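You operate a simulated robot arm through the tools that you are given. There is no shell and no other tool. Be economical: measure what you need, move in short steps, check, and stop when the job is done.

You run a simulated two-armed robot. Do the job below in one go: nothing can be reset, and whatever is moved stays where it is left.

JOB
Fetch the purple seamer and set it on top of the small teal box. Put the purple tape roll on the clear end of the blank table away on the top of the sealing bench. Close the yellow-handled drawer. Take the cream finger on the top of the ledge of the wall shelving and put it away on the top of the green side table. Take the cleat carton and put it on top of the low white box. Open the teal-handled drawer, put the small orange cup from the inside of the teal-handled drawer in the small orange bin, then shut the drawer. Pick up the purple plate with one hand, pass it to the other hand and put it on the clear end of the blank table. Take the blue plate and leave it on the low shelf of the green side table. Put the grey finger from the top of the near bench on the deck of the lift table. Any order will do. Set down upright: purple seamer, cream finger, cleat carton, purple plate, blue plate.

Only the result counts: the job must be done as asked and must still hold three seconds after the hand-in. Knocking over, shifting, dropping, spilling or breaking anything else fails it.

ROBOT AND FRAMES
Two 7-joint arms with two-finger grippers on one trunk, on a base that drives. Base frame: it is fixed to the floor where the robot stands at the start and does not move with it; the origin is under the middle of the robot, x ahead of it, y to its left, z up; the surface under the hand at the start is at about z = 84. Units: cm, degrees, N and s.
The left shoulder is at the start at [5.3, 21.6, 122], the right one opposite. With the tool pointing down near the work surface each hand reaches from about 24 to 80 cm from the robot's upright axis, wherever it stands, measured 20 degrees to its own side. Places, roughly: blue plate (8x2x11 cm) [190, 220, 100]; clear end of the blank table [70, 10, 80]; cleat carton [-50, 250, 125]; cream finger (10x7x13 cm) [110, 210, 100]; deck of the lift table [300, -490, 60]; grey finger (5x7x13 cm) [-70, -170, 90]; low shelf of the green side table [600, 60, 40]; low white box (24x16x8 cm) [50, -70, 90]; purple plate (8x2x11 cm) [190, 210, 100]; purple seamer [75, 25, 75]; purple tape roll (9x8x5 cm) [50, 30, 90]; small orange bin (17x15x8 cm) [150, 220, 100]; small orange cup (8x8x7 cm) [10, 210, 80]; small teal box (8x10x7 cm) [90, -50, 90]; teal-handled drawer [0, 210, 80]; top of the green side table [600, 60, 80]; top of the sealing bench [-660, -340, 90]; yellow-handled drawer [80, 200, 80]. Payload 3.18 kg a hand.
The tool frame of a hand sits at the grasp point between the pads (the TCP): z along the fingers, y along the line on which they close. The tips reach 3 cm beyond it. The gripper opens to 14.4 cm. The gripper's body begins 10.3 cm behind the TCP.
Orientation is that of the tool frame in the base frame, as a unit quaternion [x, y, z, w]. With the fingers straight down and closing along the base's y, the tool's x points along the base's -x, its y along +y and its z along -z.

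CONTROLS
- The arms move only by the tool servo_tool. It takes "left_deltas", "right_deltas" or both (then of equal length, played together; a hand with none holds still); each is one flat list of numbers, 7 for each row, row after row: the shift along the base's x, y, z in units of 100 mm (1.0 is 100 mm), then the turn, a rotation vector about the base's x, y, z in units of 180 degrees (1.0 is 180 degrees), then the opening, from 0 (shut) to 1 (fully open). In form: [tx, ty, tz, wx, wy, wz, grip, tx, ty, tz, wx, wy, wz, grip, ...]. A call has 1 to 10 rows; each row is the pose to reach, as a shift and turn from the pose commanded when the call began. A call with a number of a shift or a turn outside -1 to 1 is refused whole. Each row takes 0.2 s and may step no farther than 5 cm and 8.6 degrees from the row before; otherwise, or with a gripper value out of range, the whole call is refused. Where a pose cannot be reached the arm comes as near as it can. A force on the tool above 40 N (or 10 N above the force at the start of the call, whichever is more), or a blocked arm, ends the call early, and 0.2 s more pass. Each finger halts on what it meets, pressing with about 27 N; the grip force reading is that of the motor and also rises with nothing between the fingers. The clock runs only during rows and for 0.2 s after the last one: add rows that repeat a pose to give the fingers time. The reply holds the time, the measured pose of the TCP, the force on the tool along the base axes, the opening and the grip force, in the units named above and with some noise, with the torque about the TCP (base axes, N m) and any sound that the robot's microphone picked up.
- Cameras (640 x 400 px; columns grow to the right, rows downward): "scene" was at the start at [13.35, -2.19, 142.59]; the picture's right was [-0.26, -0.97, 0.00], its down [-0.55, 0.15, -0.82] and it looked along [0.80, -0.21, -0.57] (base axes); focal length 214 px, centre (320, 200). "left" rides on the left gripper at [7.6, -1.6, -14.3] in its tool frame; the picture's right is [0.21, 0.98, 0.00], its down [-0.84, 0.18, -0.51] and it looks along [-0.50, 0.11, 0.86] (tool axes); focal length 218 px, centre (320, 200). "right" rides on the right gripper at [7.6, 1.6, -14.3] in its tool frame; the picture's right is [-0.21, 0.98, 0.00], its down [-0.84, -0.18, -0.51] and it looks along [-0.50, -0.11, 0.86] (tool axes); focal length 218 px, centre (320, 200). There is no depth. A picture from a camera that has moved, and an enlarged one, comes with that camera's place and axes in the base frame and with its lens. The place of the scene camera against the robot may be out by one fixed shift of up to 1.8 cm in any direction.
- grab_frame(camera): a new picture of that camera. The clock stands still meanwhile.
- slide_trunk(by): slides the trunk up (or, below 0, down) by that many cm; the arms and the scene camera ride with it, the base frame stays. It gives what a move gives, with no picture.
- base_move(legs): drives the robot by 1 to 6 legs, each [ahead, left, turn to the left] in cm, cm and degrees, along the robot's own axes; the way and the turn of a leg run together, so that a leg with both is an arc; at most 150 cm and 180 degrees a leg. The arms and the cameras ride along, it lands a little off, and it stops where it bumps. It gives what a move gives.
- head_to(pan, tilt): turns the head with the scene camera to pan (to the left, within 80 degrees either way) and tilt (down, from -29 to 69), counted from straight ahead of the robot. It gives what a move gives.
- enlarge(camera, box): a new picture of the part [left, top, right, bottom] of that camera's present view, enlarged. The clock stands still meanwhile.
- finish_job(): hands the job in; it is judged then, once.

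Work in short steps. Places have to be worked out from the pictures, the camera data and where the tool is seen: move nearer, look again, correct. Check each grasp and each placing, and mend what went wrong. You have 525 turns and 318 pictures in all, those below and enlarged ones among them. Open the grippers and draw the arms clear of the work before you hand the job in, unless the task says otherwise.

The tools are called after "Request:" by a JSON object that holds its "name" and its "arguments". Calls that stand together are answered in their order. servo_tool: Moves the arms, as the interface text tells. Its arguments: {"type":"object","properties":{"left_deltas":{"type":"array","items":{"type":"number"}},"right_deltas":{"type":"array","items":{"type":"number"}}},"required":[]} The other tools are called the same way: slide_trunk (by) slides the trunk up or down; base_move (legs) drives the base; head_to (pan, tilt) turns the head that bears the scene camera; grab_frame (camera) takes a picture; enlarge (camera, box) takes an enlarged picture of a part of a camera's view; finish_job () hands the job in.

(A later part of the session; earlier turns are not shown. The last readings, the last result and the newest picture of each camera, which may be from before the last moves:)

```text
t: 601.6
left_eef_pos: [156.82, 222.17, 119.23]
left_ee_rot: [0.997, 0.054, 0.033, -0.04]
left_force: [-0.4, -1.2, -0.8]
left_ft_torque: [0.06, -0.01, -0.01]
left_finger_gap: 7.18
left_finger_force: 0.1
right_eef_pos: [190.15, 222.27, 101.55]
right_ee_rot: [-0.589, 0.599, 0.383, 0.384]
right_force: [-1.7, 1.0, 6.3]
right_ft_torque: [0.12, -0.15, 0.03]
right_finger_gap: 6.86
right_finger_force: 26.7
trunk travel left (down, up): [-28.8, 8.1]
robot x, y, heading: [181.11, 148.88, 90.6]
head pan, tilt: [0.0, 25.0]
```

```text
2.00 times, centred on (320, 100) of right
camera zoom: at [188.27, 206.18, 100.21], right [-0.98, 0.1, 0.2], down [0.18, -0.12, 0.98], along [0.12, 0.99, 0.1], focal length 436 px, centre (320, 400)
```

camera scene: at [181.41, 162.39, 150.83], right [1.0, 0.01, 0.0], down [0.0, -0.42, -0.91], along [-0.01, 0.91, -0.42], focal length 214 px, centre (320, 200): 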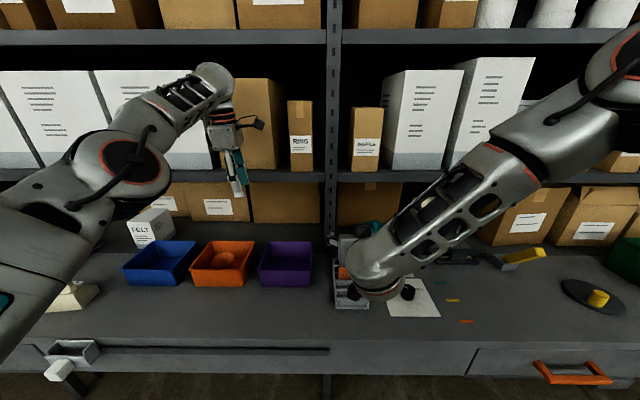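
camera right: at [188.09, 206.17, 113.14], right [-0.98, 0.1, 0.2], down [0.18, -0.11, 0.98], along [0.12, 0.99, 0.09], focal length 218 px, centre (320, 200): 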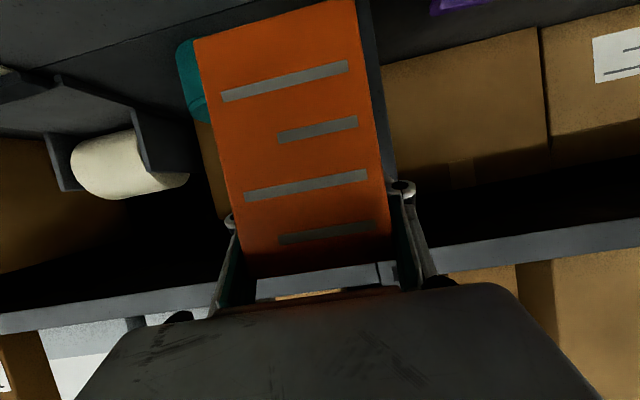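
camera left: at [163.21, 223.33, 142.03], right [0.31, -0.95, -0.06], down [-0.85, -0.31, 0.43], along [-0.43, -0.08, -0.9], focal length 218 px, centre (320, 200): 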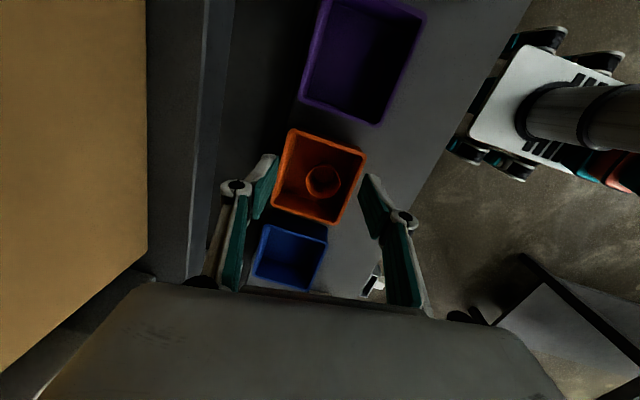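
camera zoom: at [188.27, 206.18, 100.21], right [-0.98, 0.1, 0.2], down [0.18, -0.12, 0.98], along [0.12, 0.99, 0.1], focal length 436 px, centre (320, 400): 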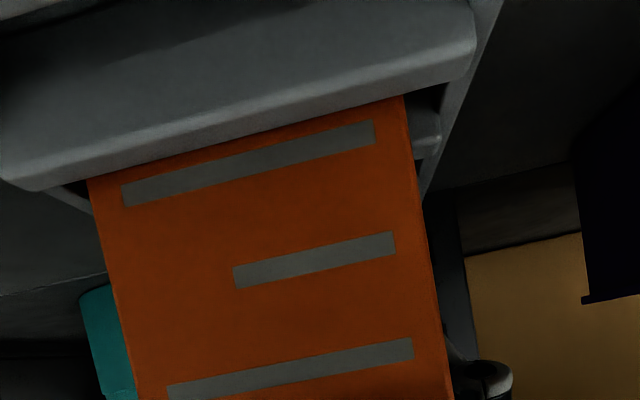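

They are seated again (contact +6 N). I open fully to the former width and rise.

Request:
{"name": "servo_tool", "arguments": {"right_deltas": [0, 0, 0, 0, 0, 0, 0.5, 0, 0, 0, 0, 0, 0, 0.7, 0, 0, 0, 0, 0, 0, 0.7]}}

Request:
{"name": "slide_trunk", "arguments": {"by": 8}}

Request:
{"name": "servo_tool", "arguments": {"right_deltas": [0, -0.2, 0.25, 0, 0, 0, 0.7, 0, -0.6, 0.4, 0, 0, 0, 0.7, 0, -1, 0.5, 0, 0, 0, 0.7]}}

Request:
{"name": "enlarge", "arguments": {"camera": "right", "box": [160, 0, 480, 200]}}

```text
t: 602.4
left_eef_pos: [156.72, 222.22, 119.25]
left_ee_rot: [0.997, 0.053, 0.033, -0.04]
left_force: [0.9, 0.4, -0.5]
left_ft_torque: [0.0, 0.02, -0.04]
left_finger_gap: 7.2
left_finger_force: 0.1
right_eef_pos: [190.1, 222.26, 101.35]
right_ee_rot: [-0.59, 0.6, 0.381, 0.383]
right_force: [-0.4, 0.0, 0.6]
right_ft_torque: [-0.01, 0.03, -0.01]
right_finger_gap: 10.03
right_finger_force: 0.1
trunk travel left (down, up): [-28.8, 8.1]
robot x, y, heading: [180.96, 149.29, 90.5]
head pan, tilt: [0.0, 25.0]
```

```text
t: 603.6
left_eef_pos: [156.76, 222.11, 127.19]
left_ee_rot: [0.997, 0.055, 0.033, -0.042]
left_force: [0.0, -0.5, -0.3]
left_ft_torque: [0.0, 0.02, 0.02]
left_finger_gap: 7.21
left_finger_force: 0.0
right_eef_pos: [190.27, 222.27, 109.24]
right_ee_rot: [-0.59, 0.599, 0.382, 0.383]
right_force: [0.3, 0.1, 0.6]
right_ft_torque: [0.0, 0.0, 0.02]
right_finger_gap: 10.08
right_finger_force: 0.1
trunk travel left (down, up): [-36.8, 0.1]
robot x, y, heading: [181.14, 148.88, 90.4]
head pan, tilt: [0.0, 25.0]
```

```text
t: 604.4
left_eef_pos: [156.61, 222.05, 127.3]
left_ee_rot: [0.997, 0.054, 0.033, -0.043]
left_force: [0.0, -0.8, 0.4]
left_ft_torque: [0.02, 0.03, 0.03]
left_finger_gap: 7.19
left_finger_force: 0.0
right_eef_pos: [190.14, 212.08, 114.34]
right_ee_rot: [-0.59, 0.6, 0.381, 0.383]
right_force: [0.1, 0.7, 0.6]
right_ft_torque: [-0.03, 0.0, -0.04]
right_finger_gap: 10.05
right_finger_force: 0.1
trunk travel left (down, up): [-36.8, 0.1]
robot x, y, heading: [181.4, 149.12, 90.7]
head pan, tilt: [0.0, 25.0]
```

```text
2.00 times, centred on (320, 100) of right
camera zoom: at [188.28, 196.06, 113.11], right [-0.98, 0.1, 0.2], down [0.18, -0.12, 0.98], along [0.12, 0.99, 0.09], focal length 436 px, centre (320, 400)
```

zoom: 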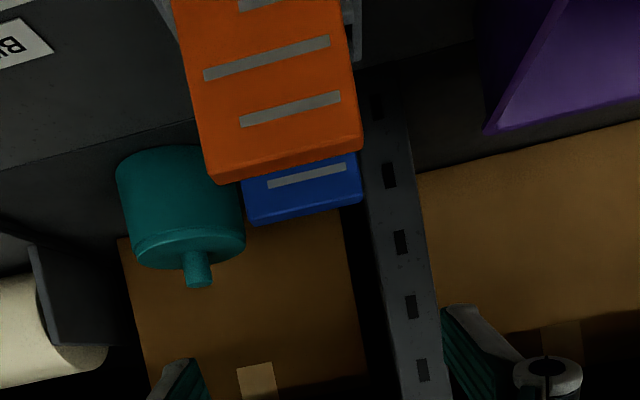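

Both plates are back exactly as before. A 45° tilt will keep the fingers above the orange one: I reduce the pitch and move over the blue plate.

Request:
{"name": "servo_tool", "arguments": {"right_deltas": [0, 0.1, 0.05, -0.0355, 0, 0, 0.65, 0, 0.2, 0.1, -0.071, 0, 0, 0.65, 0, 0.4, 0.1, -0.106, 0, 0, 0.65, 0, 0.8, 0, -0.106, 0, 0, 0.65, 0, 1, -0.1, -0.106, 0, 0, 0.65]}}

Request:
{"name": "enlarge", "arguments": {"camera": "right", "box": [160, 20, 480, 220]}}

```text
t: 605.6
left_eef_pos: [156.7, 222.08, 127.12]
left_ee_rot: [0.997, 0.053, 0.033, -0.042]
left_force: [-0.2, 0.3, 0.8]
left_ft_torque: [-0.02, 0.01, -0.01]
left_finger_gap: 7.22
left_finger_force: 0.0
right_eef_pos: [190.18, 222.12, 113.26]
right_ee_rot: [-0.646, 0.654, 0.278, 0.279]
right_force: [0.0, -0.1, 0.2]
right_ft_torque: [-0.01, 0.02, 0.0]
right_finger_gap: 9.37
right_finger_force: 0.2
trunk travel left (down, up): [-36.8, 0.1]
robot x, y, heading: [181.03, 149.21, 90.4]
head pan, tilt: [0.0, 25.0]
```

```text
2.00 times, centred on (320, 120) of right
camera zoom: at [188.33, 206.65, 117.37], right [-0.98, 0.16, 0.15], down [0.18, 0.21, 0.96], along [0.12, 0.96, -0.24], focal length 436 px, centre (320, 360)
```

zoom: 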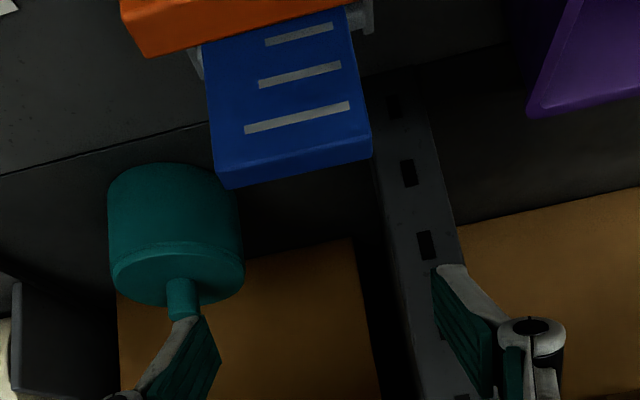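

Tilt 44°, centred at x≈190.15; the plate's centre is at y≈223.2. I move 0.9 cm forward and lower 12 cm by trunk.

Request:
{"name": "servo_tool", "arguments": {"right_deltas": [0, 0.05, 0, 0, 0, 0, 0.65, 0, 0.09, 0, 0, 0, 0, 0.65]}}

Request:
{"name": "slide_trunk", "arguments": {"by": -8}}

Request:
{"name": "enlarge", "arguments": {"camera": "right", "box": [160, 20, 480, 220]}}

```text
t: 606.2
left_eef_pos: [156.67, 222.11, 127.35]
left_ee_rot: [0.997, 0.053, 0.033, -0.042]
left_force: [-0.3, -0.3, 0.0]
left_ft_torque: [-0.04, 0.01, 0.01]
left_finger_gap: 7.19
left_finger_force: 0.1
right_eef_pos: [190.18, 223.02, 113.33]
right_ee_rot: [-0.646, 0.654, 0.278, 0.279]
right_force: [0.4, -0.4, -0.3]
right_ft_torque: [0.0, -0.01, 0.0]
right_finger_gap: 9.38
right_finger_force: 0.1
trunk travel left (down, up): [-36.8, 0.1]
robot x, y, heading: [181.4, 149.17, 90.6]
head pan, tilt: [0.0, 25.0]
```

```text
t: 607.3
left_eef_pos: [156.67, 222.04, 119.28]
left_ee_rot: [0.997, 0.053, 0.033, -0.041]
left_force: [0.5, 0.6, 0.2]
left_ft_torque: [0.01, 0.03, 0.02]
left_finger_gap: 7.18
left_finger_force: 0.0
right_eef_pos: [190.13, 222.96, 105.42]
right_ee_rot: [-0.645, 0.655, 0.277, 0.281]
right_force: [-0.1, 0.0, -0.8]
right_ft_torque: [0.04, 0.03, 0.0]
right_finger_gap: 9.38
right_finger_force: 0.1
trunk travel left (down, up): [-28.8, 8.1]
robot x, y, heading: [181.14, 148.89, 90.6]
head pan, tilt: [0.0, 25.0]
```

```text
2.00 times, centred on (320, 120) of right
camera zoom: at [188.29, 207.52, 109.49], right [-0.98, 0.16, 0.15], down [0.18, 0.21, 0.96], along [0.12, 0.97, -0.23], focal length 436 px, centre (320, 360)
```

zoom: 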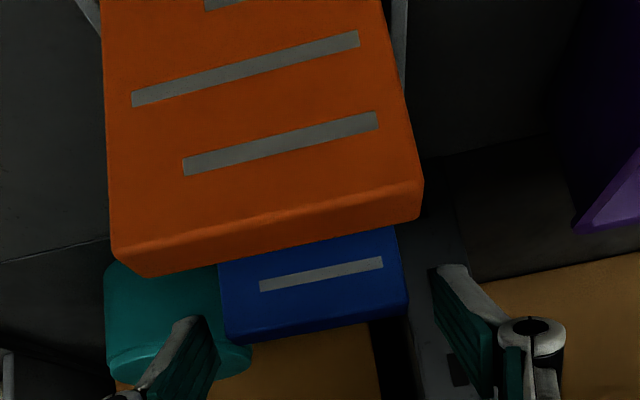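

Good alignment. I lower 3.6 cm more and close.

Request:
{"name": "slide_trunk", "arguments": {"by": -3.6}}

Request:
{"name": "servo_tool", "arguments": {"right_deltas": [0, 0, 0, 0, 0, 0, 0.55, 0, 0, 0, 0, 0, 0, 0.4, 0, 0, 0, 0, 0, 0, 0.3, 0, 0, 0, 0, 0, 0, 0.3]}}

Request:
{"name": "slide_trunk", "arguments": {"by": 5}}

Request:
{"name": "enlarge", "arguments": {"camera": "right", "box": [160, 20, 480, 220]}}

```text
t: 608.1
left_eef_pos: [156.66, 222.73, 113.73]
left_ee_rot: [0.998, 0.054, 0.033, -0.025]
left_force: [0.5, -0.8, 0.8]
left_ft_torque: [0.02, 0.01, 0.0]
left_finger_gap: 7.23
left_finger_force: 0.3
right_eef_pos: [190.21, 223.02, 101.96]
right_ee_rot: [-0.645, 0.655, 0.278, 0.28]
right_force: [0.2, -0.8, 0.8]
right_ft_torque: [0.02, 0.0, 0.01]
right_finger_gap: 9.36
right_finger_force: 0.1
trunk travel left (down, up): [-25.2, 11.7]
robot x, y, heading: [181.08, 149.09, 90.3]
head pan, tilt: [0.0, 25.0]
```

```text
t: 609.1
left_eef_pos: [156.73, 223.03, 113.56]
left_ee_rot: [0.998, 0.054, 0.031, -0.023]
left_force: [1.0, -0.1, 0.5]
left_ft_torque: [0.01, -0.01, -0.01]
left_finger_gap: 7.23
left_finger_force: 0.1
right_eef_pos: [190.19, 223.1, 101.85]
right_ee_rot: [-0.645, 0.654, 0.278, 0.279]
right_force: [-0.8, 0.0, -0.1]
right_ft_torque: [0.03, -0.03, 0.0]
right_finger_gap: 6.83
right_finger_force: 27.0
trunk travel left (down, up): [-25.2, 11.7]
robot x, y, heading: [181.56, 148.82, 90.2]
head pan, tilt: [0.0, 25.0]
```

```text
t: 610.0
left_eef_pos: [156.68, 222.15, 120.79]
left_ee_rot: [0.997, 0.054, 0.032, -0.042]
left_force: [-0.2, -0.2, 0.1]
left_ft_torque: [-0.02, 0.0, 0.02]
left_finger_gap: 7.16
left_finger_force: 0.1
right_eef_pos: [190.29, 223.14, 106.66]
right_ee_rot: [-0.645, 0.654, 0.277, 0.28]
right_force: [-0.4, -0.2, -0.9]
right_ft_torque: [0.01, -0.02, -0.03]
right_finger_gap: 6.81
right_finger_force: 27.0
trunk travel left (down, up): [-30.2, 6.7]
robot x, y, heading: [181.07, 149.31, 90.1]
head pan, tilt: [0.0, 25.0]
```

```text
2.00 times, centred on (320, 120) of right
camera zoom: at [188.29, 207.63, 110.72], right [-0.98, 0.16, 0.15], down [0.18, 0.21, 0.96], along [0.12, 0.96, -0.24], focal length 436 px, centre (320, 360)
```

zoom: 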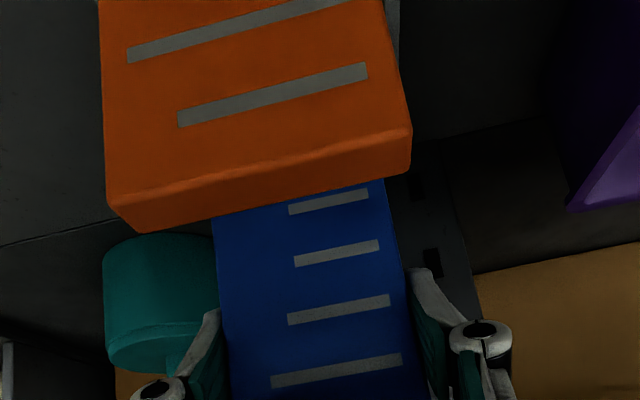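

Only the blue plate rises. I lift well clear of the orange one before backing away.

Request:
{"name": "slide_trunk", "arguments": {"by": 6.6}}

Request:
{"name": "servo_tool", "arguments": {"right_deltas": [0, 0, 0.3, 0, 0, 0, 0.3, 0, 0, 0.6, 0, 0, 0, 0.3, 0, 0, 0.8, 0, 0, 0, 0.3]}}

Request:
{"name": "grab_frame", "arguments": {"camera": "scene"}}

```text
t: 611.1
left_eef_pos: [156.76, 222.08, 127.41]
left_ee_rot: [0.997, 0.054, 0.034, -0.043]
left_force: [0.5, 0.1, -0.3]
left_ft_torque: [-0.03, 0.02, -0.02]
left_finger_gap: 7.24
left_finger_force: 0.0
right_eef_pos: [190.23, 223.09, 113.32]
right_ee_rot: [-0.646, 0.654, 0.278, 0.28]
right_force: [-0.3, -0.2, -0.1]
right_ft_torque: [0.0, 0.0, -0.03]
right_finger_gap: 6.79
right_finger_force: 27.4
trunk travel left (down, up): [-36.8, 0.1]
robot x, y, heading: [180.81, 149.14, 90.4]
head pan, tilt: [0.0, 25.0]
```

```text
t: 611.9
left_eef_pos: [156.74, 222.04, 127.44]
left_ee_rot: [0.997, 0.054, 0.033, -0.042]
left_force: [-0.2, -0.7, -0.6]
left_ft_torque: [0.0, 0.02, -0.03]
left_finger_gap: 7.21
left_finger_force: 0.1
right_eef_pos: [190.13, 223.19, 121.3]
right_ee_rot: [-0.646, 0.654, 0.278, 0.279]
right_force: [-0.1, -0.4, -0.5]
right_ft_torque: [0.03, -0.01, 0.01]
right_finger_gap: 6.81
right_finger_force: 27.0
trunk travel left (down, up): [-36.8, 0.1]
robot x, y, heading: [180.66, 149.23, 90.4]
head pan, tilt: [0.0, 25.0]
```

```text
120 pictures are left
camera scene: at [181.37, 162.3, 150.84], right [1.0, 0.01, 0.0], down [0.0, -0.42, -0.91], along [-0.01, 0.91, -0.42], focal length 214 px, centre (320, 200)
```

scene: 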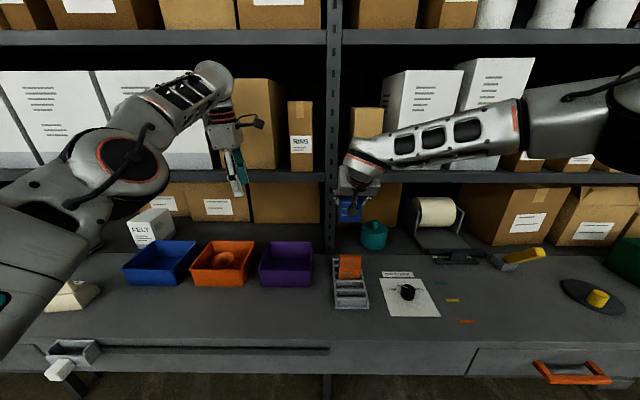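

Blue held, orange in place. I back out, turn to face +x and look for the way to the green side table.

Request:
{"name": "base_move", "arguments": {"legs": [[-40, 0, 0], [0, 0, -90]]}}

Request:
{"name": "head_to", "arguments": {"pan": 0, "tilt": 12}}

Request:
{"name": "grab_frame", "arguments": {"camera": "scene"}}

```text
t: 618.2
left_eef_pos: [254.77, 133.1, 127.44]
left_ee_rot: [0.739, -0.672, 0.054, -0.006]
left_force: [0.3, -0.4, 0.4]
left_ft_torque: [-0.01, -0.01, -0.02]
left_finger_gap: 7.2
left_finger_force: 0.2
right_eef_pos: [255.5, 99.75, 121.26]
right_ee_rot: [0.011, 0.919, -0.004, 0.394]
right_force: [-0.3, -0.2, -0.4]
right_ft_torque: [0.0, -0.01, 0.0]
right_finger_gap: 6.83
right_finger_force: 27.3
trunk travel left (down, up): [-36.8, 0.1]
robot x, y, heading: [181.49, 109.73, -0.4]
head pan, tilt: [0.0, 25.0]
```

```text
t: 619.0
left_eef_pos: [254.84, 133.14, 127.47]
left_ee_rot: [0.739, -0.672, 0.054, -0.007]
left_force: [-0.6, 0.2, -0.3]
left_ft_torque: [0.04, 0.03, 0.01]
left_finger_gap: 7.23
left_finger_force: 0.1
right_eef_pos: [255.46, 99.69, 121.3]
right_ee_rot: [0.013, 0.919, -0.005, 0.394]
right_force: [0.2, -0.4, -0.4]
right_ft_torque: [0.0, 0.01, 0.03]
right_finger_gap: 6.82
right_finger_force: 27.0
trunk travel left (down, up): [-36.8, 0.1]
robot x, y, heading: [181.8, 109.84, -0.2]
head pan, tilt: [0.0, 12.0]
```

```text
119 pictures are left
camera scene: at [195.22, 109.7, 152.94], right [0.0, -1.0, 0.0], down [-0.21, 0.0, -0.98], along [0.98, 0.0, -0.21], focal length 214 px, centre (320, 200)
```

scene: 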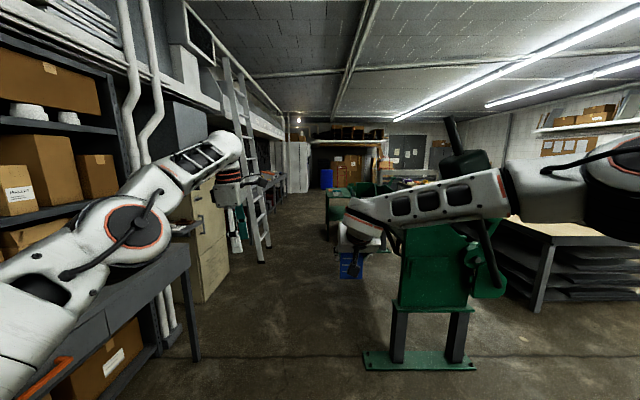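

A corridor at y≈135 passes left of the green machine. I drive along it to x≈470 and look.

Request:
{"name": "base_move", "arguments": {"legs": [[120, 28, 0], [150, 0, 0], [20, 0, 0]]}}

Request:
{"name": "head_to", "arguments": {"pan": -20, "tilt": 25}}

Request:
{"name": "grab_frame", "arguments": {"camera": "scene"}}

```text
t: 633.3
left_eef_pos: [541.78, 163.95, 127.5]
left_ee_rot: [0.743, -0.667, 0.054, -0.006]
left_force: [0.1, 0.8, 0.6]
left_ft_torque: [0.02, 0.02, 0.03]
left_finger_gap: 7.21
left_finger_force: 0.1
right_eef_pos: [542.87, 130.42, 121.35]
right_ee_rot: [0.006, 0.919, -0.001, 0.394]
right_force: [-0.4, 0.0, -0.8]
right_ft_torque: [-0.01, -0.02, 0.01]
right_finger_gap: 6.84
right_finger_force: 27.2
trunk travel left (down, up): [-36.8, 0.1]
robot x, y, heading: [468.51, 139.4, 0.7]
head pan, tilt: [0.0, 12.0]
```

```text
t: 634.1
left_eef_pos: [541.84, 164.04, 127.54]
left_ee_rot: [0.743, -0.667, 0.054, -0.007]
left_force: [0.5, -0.6, -0.6]
left_ft_torque: [0.03, -0.01, -0.03]
left_finger_gap: 7.2
left_finger_force: 0.0
right_eef_pos: [542.89, 130.62, 121.34]
right_ee_rot: [0.007, 0.919, -0.002, 0.394]
right_force: [0.0, 0.9, -0.1]
right_ft_torque: [-0.01, 0.02, 0.0]
right_finger_gap: 6.85
right_finger_force: 27.0
trunk travel left (down, up): [-36.8, 0.1]
robot x, y, heading: [468.81, 139.36, 0.5]
head pan, tilt: [-20.0, 25.0]
```

```text
118 pictures are left
camera scene: at [481.79, 136.66, 150.85], right [-0.33, -0.94, 0.0], down [-0.4, 0.14, -0.91], along [0.85, -0.3, -0.42], focal length 214 px, centre (320, 200)
```

scene: 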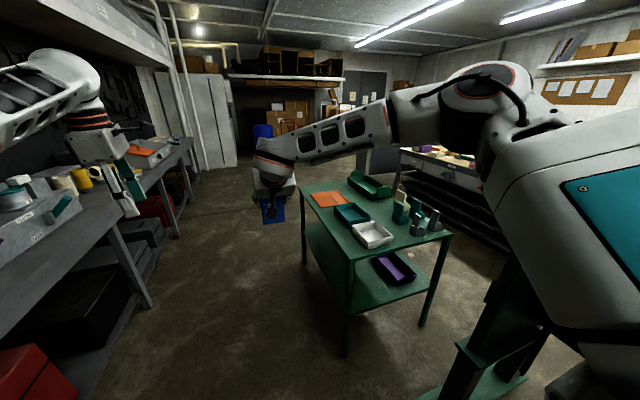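

The green side table spans x 554–648, y 32–97, with a free low shelf. To keep the stuck left arm off the table, I'll face -y from its north side near its far end: drive to (642, 160) and turn.

Request:
{"name": "base_move", "arguments": {"legs": [[150, 14, 0], [23, 5, 0], [0, 0, -90.5]]}}

Request:
{"name": "head_to", "arguments": {"pan": 0, "tilt": 38}}

Request:
{"name": "grab_frame", "arguments": {"camera": "scene"}}

```text
refused: leg 1 is longer than a leg can be; nothing moved
```

```text
t: 635.0
left_eef_pos: [541.76, 163.96, 127.48]
left_ee_rot: [0.743, -0.667, 0.054, -0.007]
left_force: [0.6, -0.3, 0.8]
left_ft_torque: [-0.01, 0.01, 0.02]
left_finger_gap: 7.2
left_finger_force: 0.0
right_eef_pos: [542.85, 130.5, 121.38]
right_ee_rot: [0.006, 0.919, -0.002, 0.394]
right_force: [-0.5, -0.9, -0.1]
right_ft_torque: [0.05, -0.02, 0.01]
right_finger_gap: 6.83
right_finger_force: 26.8
trunk travel left (down, up): [-36.8, 0.1]
robot x, y, heading: [468.51, 139.41, 0.8]
head pan, tilt: [0.0, 38.0]
```

```text
117 pictures are left
camera scene: at [481.77, 139.79, 148.81], right [0.01, -1.0, 0.0], down [-0.62, 0.0, -0.79], along [0.79, 0.01, -0.62], focal length 214 px, centre (320, 200)
```

scene: 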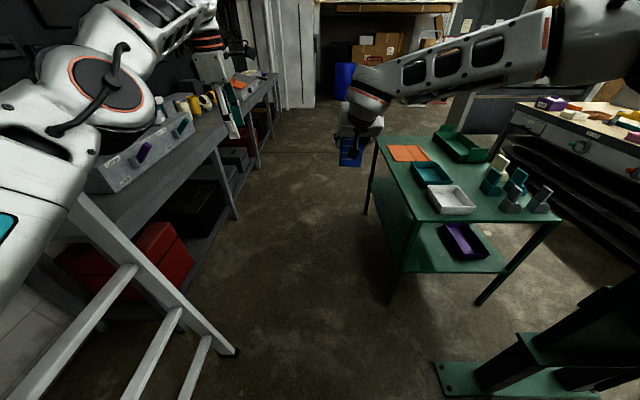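

Request:
{"name": "base_move", "arguments": {"legs": [[145, 0, -0.8], [28, 16, 0], [0, 0, -90]]}}

Request:
{"name": "grab_frame", "arguments": {"camera": "scene"}}

```text
t: 647.6
left_eef_pos: [662.83, 83.79, 127.47]
left_ee_rot: [-0.053, 0.997, -0.042, -0.033]
left_force: [0.6, 0.7, -0.1]
left_ft_torque: [0.03, 0.0, -0.03]
left_finger_gap: 7.19
left_finger_force: 0.1
right_eef_pos: [629.51, 82.62, 121.3]
right_ee_rot: [0.655, 0.645, -0.279, 0.277]
right_force: [0.8, -0.2, -1.2]
right_ft_torque: [-0.01, 0.0, -0.01]
right_finger_gap: 6.85
right_finger_force: 27.0
trunk travel left (down, up): [-36.8, 0.1]
robot x, y, heading: [638.77, 156.92, -89.5]
head pan, tilt: [0.0, 38.0]
```

```text
116 pictures are left
camera scene: at [638.99, 144.21, 148.81], right [-1.0, -0.01, 0.0], down [-0.01, 0.62, -0.79], along [0.01, -0.79, -0.62], focal length 214 px, centre (320, 200)
```

scene: 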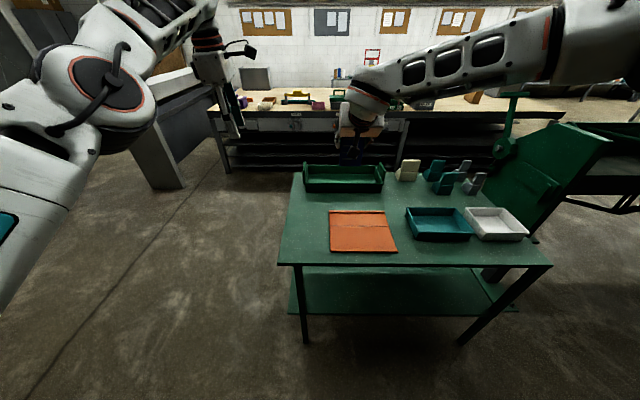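

I shift 8 cm left and 12 cm back, and draw the right hand in 10 cm so that it can be lowered in front of the table.

Request:
{"name": "base_move", "arguments": {"legs": [[-13, 8, 0]]}}

Request:
{"name": "servo_tool", "arguments": {"right_deltas": [0, 0.3, 0, 0, 0, 0, 0.3, 0, 0.6, 0, 0, 0, 0, 0.3, 0, 1, 0, 0, 0, 0, 0.3]}}

Request:
{"name": "slide_trunk", "arguments": {"by": -24}}

Request:
{"name": "grab_frame", "arguments": {"camera": "scene"}}

```text
t: 649.0
left_eef_pos: [670.83, 96.8, 127.43]
left_ee_rot: [-0.053, 0.997, -0.043, -0.034]
left_force: [0.2, 0.1, 0.0]
left_ft_torque: [-0.05, -0.01, -0.01]
left_finger_gap: 7.18
left_finger_force: 0.1
right_eef_pos: [637.23, 95.86, 121.43]
right_ee_rot: [0.655, 0.645, -0.28, 0.277]
right_force: [-0.2, 0.9, 0.0]
right_ft_torque: [0.02, 0.01, -0.01]
right_finger_gap: 6.85
right_finger_force: 26.7
trunk travel left (down, up): [-36.8, 0.1]
robot x, y, heading: [646.38, 170.41, -89.3]
head pan, tilt: [0.0, 38.0]
```

```text
t: 649.8
left_eef_pos: [670.78, 96.87, 127.52]
left_ee_rot: [-0.053, 0.997, -0.043, -0.033]
left_force: [-0.5, 0.9, 0.3]
left_ft_torque: [-0.04, 0.0, 0.0]
left_finger_gap: 7.18
left_finger_force: 0.0
right_eef_pos: [637.34, 105.98, 121.43]
right_ee_rot: [0.655, 0.644, -0.28, 0.278]
right_force: [0.3, 0.9, -0.2]
right_ft_torque: [-0.03, 0.03, 0.02]
right_finger_gap: 6.85
right_finger_force: 27.0
trunk travel left (down, up): [-36.8, 0.1]
robot x, y, heading: [646.89, 169.67, -89.6]
head pan, tilt: [0.0, 38.0]
```

```text
t: 652.3
left_eef_pos: [670.68, 94.56, 77.23]
left_ee_rot: [-0.059, 0.987, 0.149, -0.024]
left_force: [0.8, -0.6, 0.3]
left_ft_torque: [-0.05, 0.0, 0.04]
left_finger_gap: 7.2
left_finger_force: 0.0
right_eef_pos: [637.35, 105.83, 97.56]
right_ee_rot: [0.655, 0.645, -0.28, 0.278]
right_force: [-0.3, 0.8, 0.0]
right_ft_torque: [-0.01, 0.02, 0.01]
right_finger_gap: 6.86
right_finger_force: 26.7
trunk travel left (down, up): [-12.8, 24.1]
robot x, y, heading: [646.42, 169.87, -89.5]
head pan, tilt: [0.0, 38.0]
```

```text
115 pictures are left
camera scene: at [647.07, 144.8, 123.66], right [-1.0, -0.01, 0.0], down [0.0, 0.62, -0.79], along [0.01, -0.79, -0.62], focal length 214 px, centre (320, 200)
```

scene: 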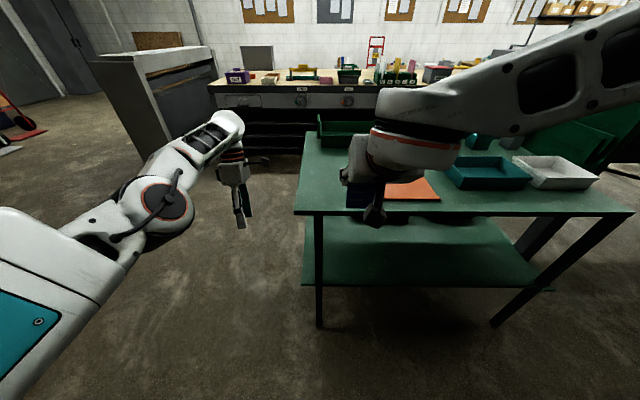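

The left arm is clear beside the table. I lower the trunk the rest and the arm further, staying in front of the table edge (y≈98.8).

Request:
{"name": "slide_trunk", "arguments": {"by": -12.5}}

Request:
{"name": "servo_tool", "arguments": {"right_deltas": [0, 0.05, -0.33, 0, 0, 0, 0.3, 0, 0.08, -0.66, 0, 0, 0, 0.3, 0, 0.1, -1, 0, 0, 0, 0.3]}}

Request:
{"name": "servo_tool", "arguments": {"right_deltas": [0, 0, -0.33, 0, 0, 0, 0.3, 0, 0, -0.66, 0, 0, 0, 0.3, 0, 0, -1, 0, 0, 0, 0.3]}}

Request:
{"name": "grab_frame", "arguments": {"camera": "scene"}}

```text
t: 653.8
left_eef_pos: [670.75, 105.63, 39.16]
left_ee_rot: [-0.061, 0.927, 0.37, -0.013]
left_force: [-0.5, 1.1, 0.7]
left_ft_torque: [-0.01, -0.02, 0.0]
left_finger_gap: 7.21
left_finger_force: 0.1
right_eef_pos: [637.21, 105.76, 85.05]
right_ee_rot: [0.655, 0.645, -0.28, 0.278]
right_force: [-0.1, 0.2, -0.3]
right_ft_torque: [0.0, 0.01, -0.01]
right_finger_gap: 6.88
right_finger_force: 27.4
trunk travel left (down, up): [-0.3, 36.6]
robot x, y, heading: [646.3, 170.13, -89.5]
head pan, tilt: [0.0, 38.0]
```

```text
t: 654.6
left_eef_pos: [670.7, 105.63, 38.95]
left_ee_rot: [-0.062, 0.926, 0.372, -0.013]
left_force: [0.3, 0.4, 0.6]
left_ft_torque: [0.03, 0.03, 0.01]
left_finger_gap: 7.18
left_finger_force: 0.1
right_eef_pos: [637.2, 106.62, 74.67]
right_ee_rot: [0.655, 0.645, -0.28, 0.277]
right_force: [-0.4, 0.5, -0.5]
right_ft_torque: [0.0, 0.0, 0.02]
right_finger_gap: 6.87
right_finger_force: 26.7
trunk travel left (down, up): [-0.3, 36.6]
robot x, y, heading: [646.64, 169.74, -89.1]
head pan, tilt: [0.0, 38.0]
```

```text
t: 655.4
left_eef_pos: [670.8, 105.77, 39.07]
left_ee_rot: [-0.062, 0.926, 0.372, -0.011]
left_force: [0.5, 0.5, -0.2]
left_ft_torque: [-0.04, -0.02, 0.01]
left_finger_gap: 7.2
left_finger_force: 0.0
right_eef_pos: [637.23, 106.66, 64.81]
right_ee_rot: [0.655, 0.644, -0.28, 0.277]
right_force: [-0.3, 0.2, -0.9]
right_ft_torque: [0.01, 0.0, 0.01]
right_finger_gap: 6.91
right_finger_force: 26.5
trunk travel left (down, up): [-0.3, 36.6]
robot x, y, heading: [646.58, 170.26, -89.5]
head pan, tilt: [0.0, 38.0]
```

```text
114 pictures are left
camera scene: at [647.19, 132.62, 107.45], right [-1.0, -0.01, 0.0], down [-0.01, 0.62, -0.79], along [0.01, -0.79, -0.62], focal length 214 px, centre (320, 200)
```

scene: 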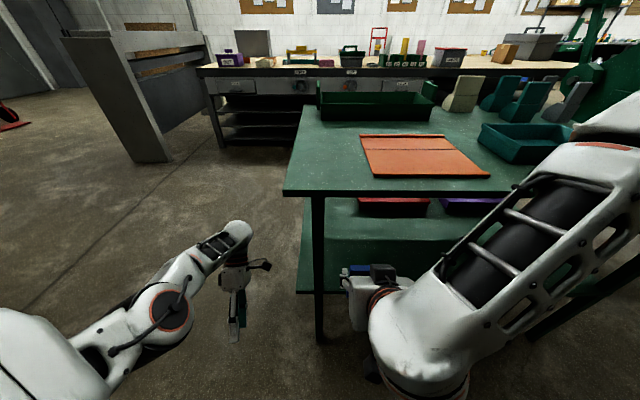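

On the low shelf there are trays at the back; the front left is free. I lower to just above shelf height, then move in.

Request:
{"name": "servo_tool", "arguments": {"right_deltas": [0, 0, -0.33, 0, 0, 0, 0.3, 0, 0, -0.66, 0, 0, 0, 0.3, 0, 0, -1, 0, 0, 0, 0.3]}}

Request:
{"name": "servo_tool", "arguments": {"right_deltas": [0, 0, -0.2, 0, 0, 0, 0.3, 0, 0, -0.3, 0, 0, 0, 0.3]}}

Request:
{"name": "grab_frame", "arguments": {"camera": "right"}}

Request:
{"name": "enlarge", "arguments": {"camera": "scene", "box": [270, 180, 510, 400]}}

```text
t: 656.4
left_eef_pos: [670.43, 105.69, 39.05]
left_ee_rot: [-0.062, 0.926, 0.372, -0.012]
left_force: [-0.1, 0.5, 0.3]
left_ft_torque: [-0.01, -0.01, -0.01]
left_finger_gap: 7.2
left_finger_force: 0.0
right_eef_pos: [636.43, 104.45, 57.19]
right_ee_rot: [0.684, 0.611, -0.283, 0.282]
right_force: [0.2, -1.0, 0.3]
right_ft_torque: [0.02, -0.03, 0.04]
right_finger_gap: 6.87
right_finger_force: 26.6
right hand out of reach, approached as far as the arm can: row 3
trunk travel left (down, up): [-0.3, 36.6]
robot x, y, heading: [646.39, 169.81, -89.5]
head pan, tilt: [0.0, 38.0]
stopped in row 3 (right hand): the arm was blocked; the commanded pose is now the measured one
```

```text
t: 657.0
left_eef_pos: [670.55, 105.77, 39.05]
left_ee_rot: [-0.062, 0.926, 0.372, -0.011]
left_force: [-0.5, -1.0, -0.2]
left_ft_torque: [0.0, 0.02, 0.02]
left_finger_gap: 7.21
left_finger_force: 0.1
right_eef_pos: [637.04, 103.25, 55.91]
right_ee_rot: [0.693, 0.598, -0.285, 0.285]
right_force: [0.3, -0.5, 0.5]
right_ft_torque: [0.02, 0.0, 0.02]
right_finger_gap: 6.86
right_finger_force: 26.9
right hand out of reach, approached as far as the arm can: row 1, 2
trunk travel left (down, up): [-0.3, 36.6]
robot x, y, heading: [646.45, 170.11, -89.6]
head pan, tilt: [0.0, 38.0]
```

```text
113 pictures are left
camera right: at [640.29, 118.72, 59.78], right [0.94, -0.26, 0.21], down [-0.25, -0.16, 0.95], along [-0.21, -0.95, -0.22], focal length 218 px, centre (320, 200)
```

right: 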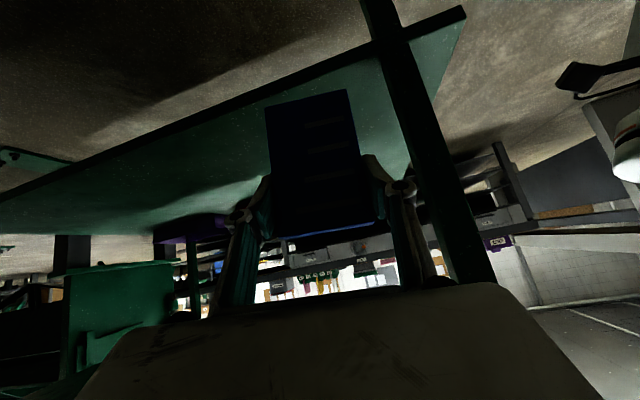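

```text
1.82 times, centred on (390, 290) of scene
camera zoom: at [647.14, 132.6, 107.45], right [-1.0, -0.01, 0.0], down [0.0, 0.62, -0.79], along [0.01, -0.79, -0.62], focal length 390 px, centre (193, 36)
```

zoom: 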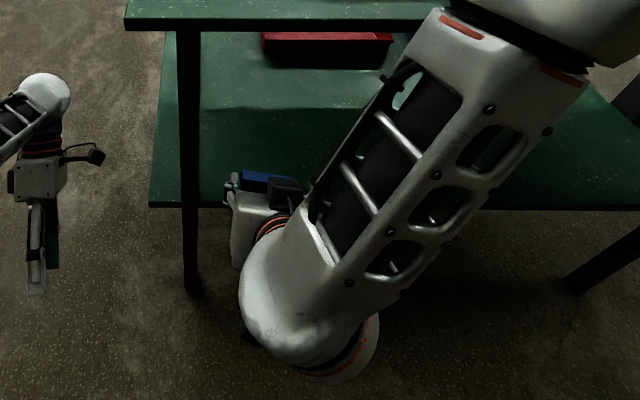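

The arm is at its near limit, but the plate's bottom (z≈47) is already above the shelf (≈39) and below the top. I move it in over the shelf and undo the small yaw.

Request:
{"name": "servo_tool", "arguments": {"right_deltas": [-0.05, -0.25, 0, 0, 0, 0.01, 0.3, -0.1, -0.5, 0, 0, 0, 0.02, 0.3, -0.15, -0.75, 0, 0, 0, 0.03, 0.3, -0.2, -1, 0, 0, 0, 0.042, 0.3]}}

Request:
{"name": "servo_tool", "arguments": {"right_deltas": [0, -0.25, -0.1, 0, 0, 0, 0.3, 0, -0.5, -0.3, 0, 0, 0, 0.3, 0, -0.6, -0.45, 0, 0, 0, 0.3]}}

Request:
{"name": "grab_frame", "arguments": {"camera": "right"}}

Request:
{"name": "enlarge", "arguments": {"camera": "scene", "box": [270, 180, 510, 400]}}

```text
t: 658.0
left_eef_pos: [670.59, 105.67, 39.06]
left_ee_rot: [-0.062, 0.926, 0.373, -0.012]
left_force: [0.4, -0.3, -0.5]
left_ft_torque: [0.03, -0.02, 0.02]
left_finger_gap: 7.23
left_finger_force: 0.0
right_eef_pos: [637.03, 93.59, 55.62]
right_ee_rot: [0.642, 0.658, -0.262, 0.293]
right_force: [-0.2, -0.6, -1.3]
right_ft_torque: [0.0, 0.01, -0.04]
right_finger_gap: 6.84
right_finger_force: 27.4
right hand out of reach, approached as far as the arm can: row 1, 2, 3, 4
trunk travel left (down, up): [-0.3, 36.6]
robot x, y, heading: [646.65, 169.89, -89.5]
head pan, tilt: [0.0, 38.0]
```

```text
t: 658.8
left_eef_pos: [670.47, 105.75, 39.05]
left_ee_rot: [-0.062, 0.926, 0.373, -0.011]
left_force: [-0.6, -0.2, 0.9]
left_ft_torque: [0.01, -0.02, -0.02]
left_finger_gap: 7.17
left_finger_force: 0.0
right_eef_pos: [636.94, 87.61, 51.46]
right_ee_rot: [0.64, 0.657, -0.263, 0.299]
right_force: [0.4, -0.5, -1.0]
right_ft_torque: [-0.01, -0.01, 0.01]
right_finger_gap: 6.85
right_finger_force: 27.1
trunk travel left (down, up): [-0.3, 36.6]
robot x, y, heading: [646.28, 170.09, -89.5]
head pan, tilt: [0.0, 38.0]
```

```text
111 pictures are left
camera right: at [637.66, 103.33, 55.37], right [0.98, -0.1, 0.19], down [-0.21, -0.21, 0.95], along [-0.06, -0.97, -0.23], focal length 218 px, centre (320, 200)
```

right: 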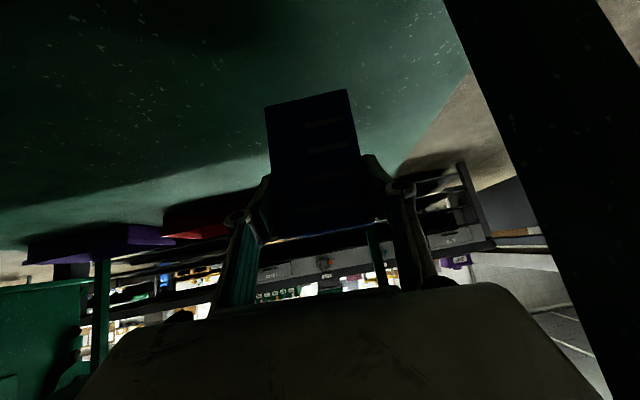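

```text
1.82 times, centred on (390, 290) of scene
camera zoom: at [647.14, 132.59, 107.44], right [-1.0, -0.01, 0.0], down [0.0, 0.62, -0.79], along [0.01, -0.79, -0.62], focal length 390 px, centre (193, 36)
```

zoom: 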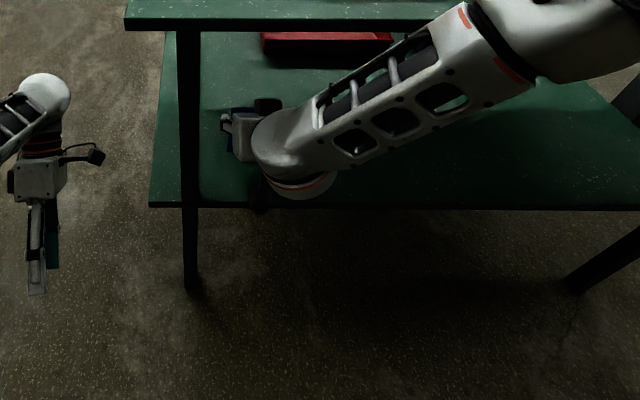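

The plate is over the shelf. I lower in small steps until contact.

Request:
{"name": "servo_tool", "arguments": {"right_deltas": [0, 0, -0.08, 0, 0, 0, 0.3, 0, 0, -0.15, 0, 0, 0, 0.3, 0, 0, -0.2, 0, 0, 0, 0.3, 0, 0, -0.25, 0, 0, 0, 0.3, 0, 0, -0.3, 0, 0, 0, 0.3]}}

Request:
{"name": "servo_tool", "arguments": {"right_deltas": [0, 0, -0.03, 0, 0, 0, 0.3, 0, 0, -0.06, 0, 0, 0, 0.3]}}

```text
t: 660.0
left_eef_pos: [670.7, 105.8, 38.94]
left_ee_rot: [-0.062, 0.926, 0.372, -0.012]
left_force: [0.8, -0.6, 0.1]
left_ft_torque: [-0.01, -0.01, 0.01]
left_finger_gap: 7.2
left_finger_force: 0.0
right_eef_pos: [637.53, 87.02, 48.71]
right_ee_rot: [0.641, 0.658, -0.262, 0.296]
right_force: [1.1, 0.0, -1.1]
right_ft_torque: [0.01, 0.0, -0.03]
right_finger_gap: 6.87
right_finger_force: 26.6
right hand out of reach, approached as far as the arm can: row 3, 4, 5
trunk travel left (down, up): [-0.3, 36.6]
robot x, y, heading: [646.4, 169.98, -90.0]
head pan, tilt: [0.0, 38.0]
```

```text
t: 660.6
left_eef_pos: [670.66, 105.8, 39.07]
left_ee_rot: [-0.062, 0.926, 0.372, -0.012]
left_force: [-0.4, -0.5, -0.7]
left_ft_torque: [-0.04, 0.02, 0.0]
left_finger_gap: 7.19
left_finger_force: 0.0
right_eef_pos: [637.66, 86.91, 48.22]
right_ee_rot: [0.642, 0.657, -0.262, 0.295]
right_force: [0.4, -0.8, -0.9]
right_ft_torque: [0.0, 0.03, -0.02]
right_finger_gap: 6.88
right_finger_force: 26.7
right hand out of reach, approached as far as the arm can: row 2
trunk travel left (down, up): [-0.3, 36.6]
robot x, y, heading: [646.32, 169.8, -89.6]
head pan, tilt: [0.0, 38.0]
```

Still no contact and the arm is at its limit; I extend slightly further in, which should allow going lower.

Request:
{"name": "servo_tool", "arguments": {"right_deltas": [0, -0.2, 0, 0, 0, 0, 0.3, 0, -0.4, -0.03, 0, 0, 0, 0.3, 0, -0.5, -0.08, 0, 0, 0, 0.3, 0, -0.5, -0.12, 0, 0, 0, 0.3]}}

Request:
{"name": "grab_frame", "arguments": {"camera": "right"}}

```text
t: 661.6
left_eef_pos: [670.66, 105.71, 39.29]
left_ee_rot: [-0.062, 0.927, 0.37, -0.013]
left_force: [-1.0, -0.2, 0.9]
left_ft_torque: [0.01, 0.02, 0.01]
left_finger_gap: 7.19
left_finger_force: 0.1
right_eef_pos: [637.8, 81.72, 47.76]
right_ee_rot: [0.638, 0.656, -0.266, 0.303]
right_force: [3.2, -2.1, 21.0]
right_ft_torque: [-0.21, 0.41, 0.03]
right_finger_gap: 6.89
right_finger_force: 27.2
trunk travel left (down, up): [-0.3, 36.6]
robot x, y, heading: [646.67, 169.63, -89.5]
head pan, tilt: [0.0, 38.0]
```

```text
109 pictures are left
camera right: at [638.5, 97.5, 51.64], right [0.98, -0.1, 0.19], down [-0.21, -0.2, 0.96], along [-0.05, -0.97, -0.22], focal length 218 px, centre (320, 200)
```

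right: 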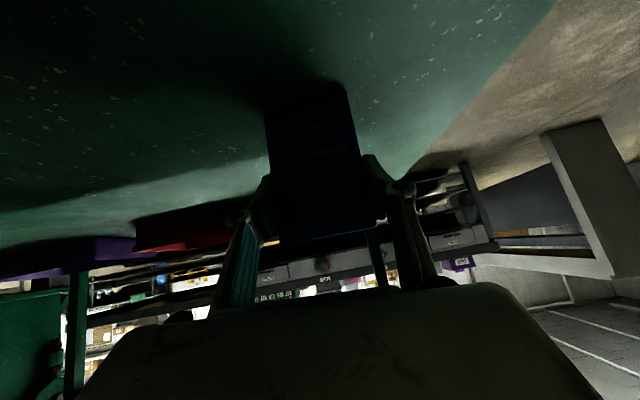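

Contact (21 N). I ease, open slowly and retreat backwards.

Request:
{"name": "servo_tool", "arguments": {"right_deltas": [0, 0, 0.015, 0, 0, 0, 0.4, 0, 0, 0.015, 0, 0, 0, 0.5, 0, 0, 0.015, 0, 0, 0, 0.55, 0, 0, 0.015, 0, 0, 0, 0.65, 0, 0, 0.015, 0, 0, 0, 0.65]}}

Request:
{"name": "servo_tool", "arguments": {"right_deltas": [0, 0.3, 0.1, 0, 0, 0, 0.65, 0, 0.6, 0.3, 0, 0, 0, 0.65, 0, 0.9, 0.5, 0, 0, 0, 0.65]}}

Request:
{"name": "grab_frame", "arguments": {"camera": "right"}}

Request:
{"name": "grab_frame", "arguments": {"camera": "scene"}}

```text
t: 662.8
left_eef_pos: [670.64, 105.69, 39.08]
left_ee_rot: [-0.062, 0.926, 0.372, -0.012]
left_force: [-0.7, 0.3, -0.1]
left_ft_torque: [-0.01, -0.02, 0.01]
left_finger_gap: 7.23
left_finger_force: 0.0
right_eef_pos: [637.65, 81.86, 47.33]
right_ee_rot: [0.639, 0.657, -0.262, 0.3]
right_force: [-0.4, -0.1, -0.3]
right_ft_torque: [0.0, 0.0, -0.05]
right_finger_gap: 9.37
right_finger_force: 0.1
trunk travel left (down, up): [-0.3, 36.6]
robot x, y, heading: [646.22, 169.93, -89.6]
head pan, tilt: [0.0, 38.0]
```

```text
t: 663.6
left_eef_pos: [670.51, 105.73, 39.23]
left_ee_rot: [-0.063, 0.926, 0.372, -0.012]
left_force: [0.3, 0.4, -0.4]
left_ft_torque: [0.02, -0.02, 0.01]
left_finger_gap: 7.2
left_finger_force: 0.0
right_eef_pos: [637.98, 90.57, 52.6]
right_ee_rot: [0.641, 0.658, -0.262, 0.296]
right_force: [-0.9, 0.0, 0.3]
right_ft_torque: [0.01, 0.01, 0.01]
right_finger_gap: 9.36
right_finger_force: 0.1
right hand out of reach, approached as far as the arm can: row 3
trunk travel left (down, up): [-0.3, 36.6]
robot x, y, heading: [646.03, 170.13, -89.7]
head pan, tilt: [0.0, 38.0]
```

```text
108 pictures are left
camera right: at [638.79, 106.31, 56.75], right [0.98, -0.1, 0.19], down [-0.2, -0.22, 0.95], along [-0.06, -0.97, -0.24], focal length 218 px, centre (320, 200)
```

right: 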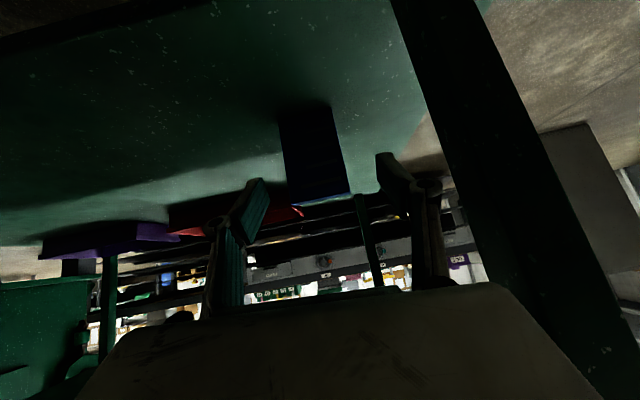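

```text
107 pictures are left
camera scene: at [647.15, 132.64, 107.48], right [-1.0, -0.01, 0.0], down [0.0, 0.62, -0.79], along [0.01, -0.79, -0.62], focal length 214 px, centre (320, 200)
```

scene: 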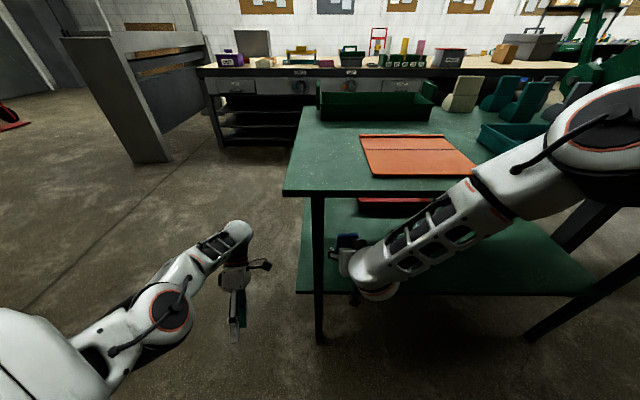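

The blue plate stands on the low shelf. I back off 9 cm to clear the table top, then raise the trunk.

Request:
{"name": "base_move", "arguments": {"legs": [[-9.5, 0, 0]]}}

Request:
{"name": "slide_trunk", "arguments": {"by": 20}}

Request:
{"name": "enlarge", "arguments": {"camera": "scene", "box": [260, 130, 520, 330]}}

```text
t: 664.7
left_eef_pos: [670.65, 115.0, 39.15]
left_ee_rot: [-0.063, 0.926, 0.372, -0.013]
left_force: [-0.3, 0.3, -0.1]
left_ft_torque: [-0.04, 0.0, -0.03]
left_finger_gap: 7.21
left_finger_force: 0.1
right_eef_pos: [638.04, 99.79, 52.65]
right_ee_rot: [0.641, 0.658, -0.262, 0.295]
right_force: [-1.1, -0.5, -0.3]
right_ft_torque: [-0.03, 0.04, -0.01]
right_finger_gap: 9.37
right_finger_force: 0.0
trunk travel left (down, up): [-0.3, 36.6]
robot x, y, heading: [646.61, 179.45, -89.4]
head pan, tilt: [0.0, 38.0]
```

```text
t: 666.9
left_eef_pos: [670.61, 104.0, 98.73]
left_ee_rot: [-0.057, 0.997, 0.046, -0.03]
left_force: [-0.8, 0.2, -0.1]
left_ft_torque: [0.03, 0.0, 0.0]
left_finger_gap: 7.19
left_finger_force: 0.1
right_eef_pos: [638.02, 99.73, 72.38]
right_ee_rot: [0.641, 0.658, -0.261, 0.296]
right_force: [0.4, 0.5, 0.6]
right_ft_torque: [0.0, 0.02, -0.02]
right_finger_gap: 9.36
right_finger_force: 0.1
trunk travel left (down, up): [-20.3, 16.6]
robot x, y, heading: [646.13, 179.42, -89.3]
head pan, tilt: [0.0, 38.0]
```

```text
2.00 times, centred on (390, 230) of scene
camera zoom: at [646.94, 161.22, 131.97], right [-1.0, -0.01, 0.0], down [-0.01, 0.62, -0.79], along [0.01, -0.79, -0.62], focal length 429 px, centre (180, 140)
```

zoom: 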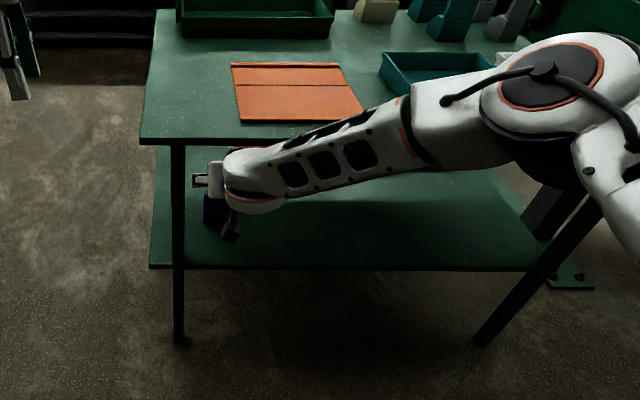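

The fingertips are still just under the table's edge line; I draw the hand back and up with the arm before raising further.

Request:
{"name": "servo_tool", "arguments": {"right_deltas": [0, 0.3, 0, 0, 0, 0, 0.6, 0, 0.6, 0, 0, 0, 0, 0.6, 0, 0.8, 0.1, 0, 0, 0, 0.6]}}

Request:
{"name": "slide_trunk", "arguments": {"by": 16.5}}

Request:
{"name": "grab_frame", "arguments": {"camera": "scene"}}

```text
t: 667.7
left_eef_pos: [670.73, 104.14, 99.01]
left_ee_rot: [-0.056, 0.997, 0.045, -0.03]
left_force: [0.3, -0.4, 0.2]
left_ft_torque: [-0.01, 0.0, -0.02]
left_finger_gap: 7.22
left_finger_force: 0.0
right_eef_pos: [637.78, 107.92, 73.74]
right_ee_rot: [0.641, 0.658, -0.262, 0.297]
right_force: [-0.4, -0.1, 0.6]
right_ft_torque: [-0.03, 0.01, 0.0]
right_finger_gap: 8.65
right_finger_force: 0.1
trunk travel left (down, up): [-20.3, 16.6]
robot x, y, heading: [646.29, 179.02, -89.6]
head pan, tilt: [0.0, 38.0]
```

```text
t: 669.6
left_eef_pos: [670.6, 106.02, 125.94]
left_ee_rot: [-0.055, 0.997, -0.031, -0.033]
left_force: [-0.2, -1.3, -0.3]
left_ft_torque: [0.01, -0.02, 0.02]
left_finger_gap: 7.18
left_finger_force: 0.0
right_eef_pos: [638.04, 107.73, 90.09]
right_ee_rot: [0.641, 0.658, -0.262, 0.296]
right_force: [-0.7, 0.1, 0.5]
right_ft_torque: [0.04, -0.02, 0.02]
right_finger_gap: 8.65
right_finger_force: 0.1
trunk travel left (down, up): [-36.8, 0.1]
robot x, y, heading: [646.22, 179.18, -89.6]
head pan, tilt: [0.0, 38.0]
```

```text
105 pictures are left
camera scene: at [646.89, 166.55, 148.79], right [-1.0, -0.01, 0.0], down [-0.01, 0.62, -0.79], along [0.01, -0.79, -0.62], focal length 214 px, centre (320, 200)
```

scene: 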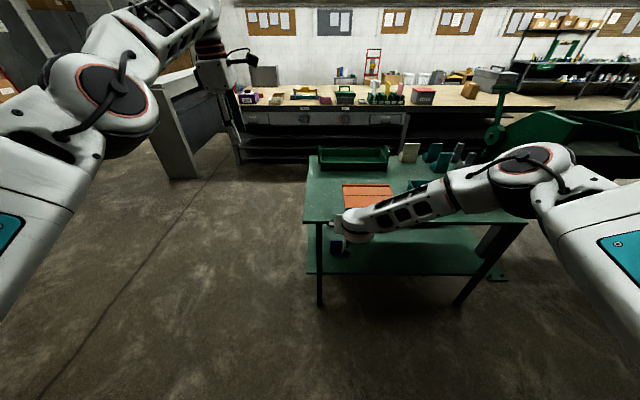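

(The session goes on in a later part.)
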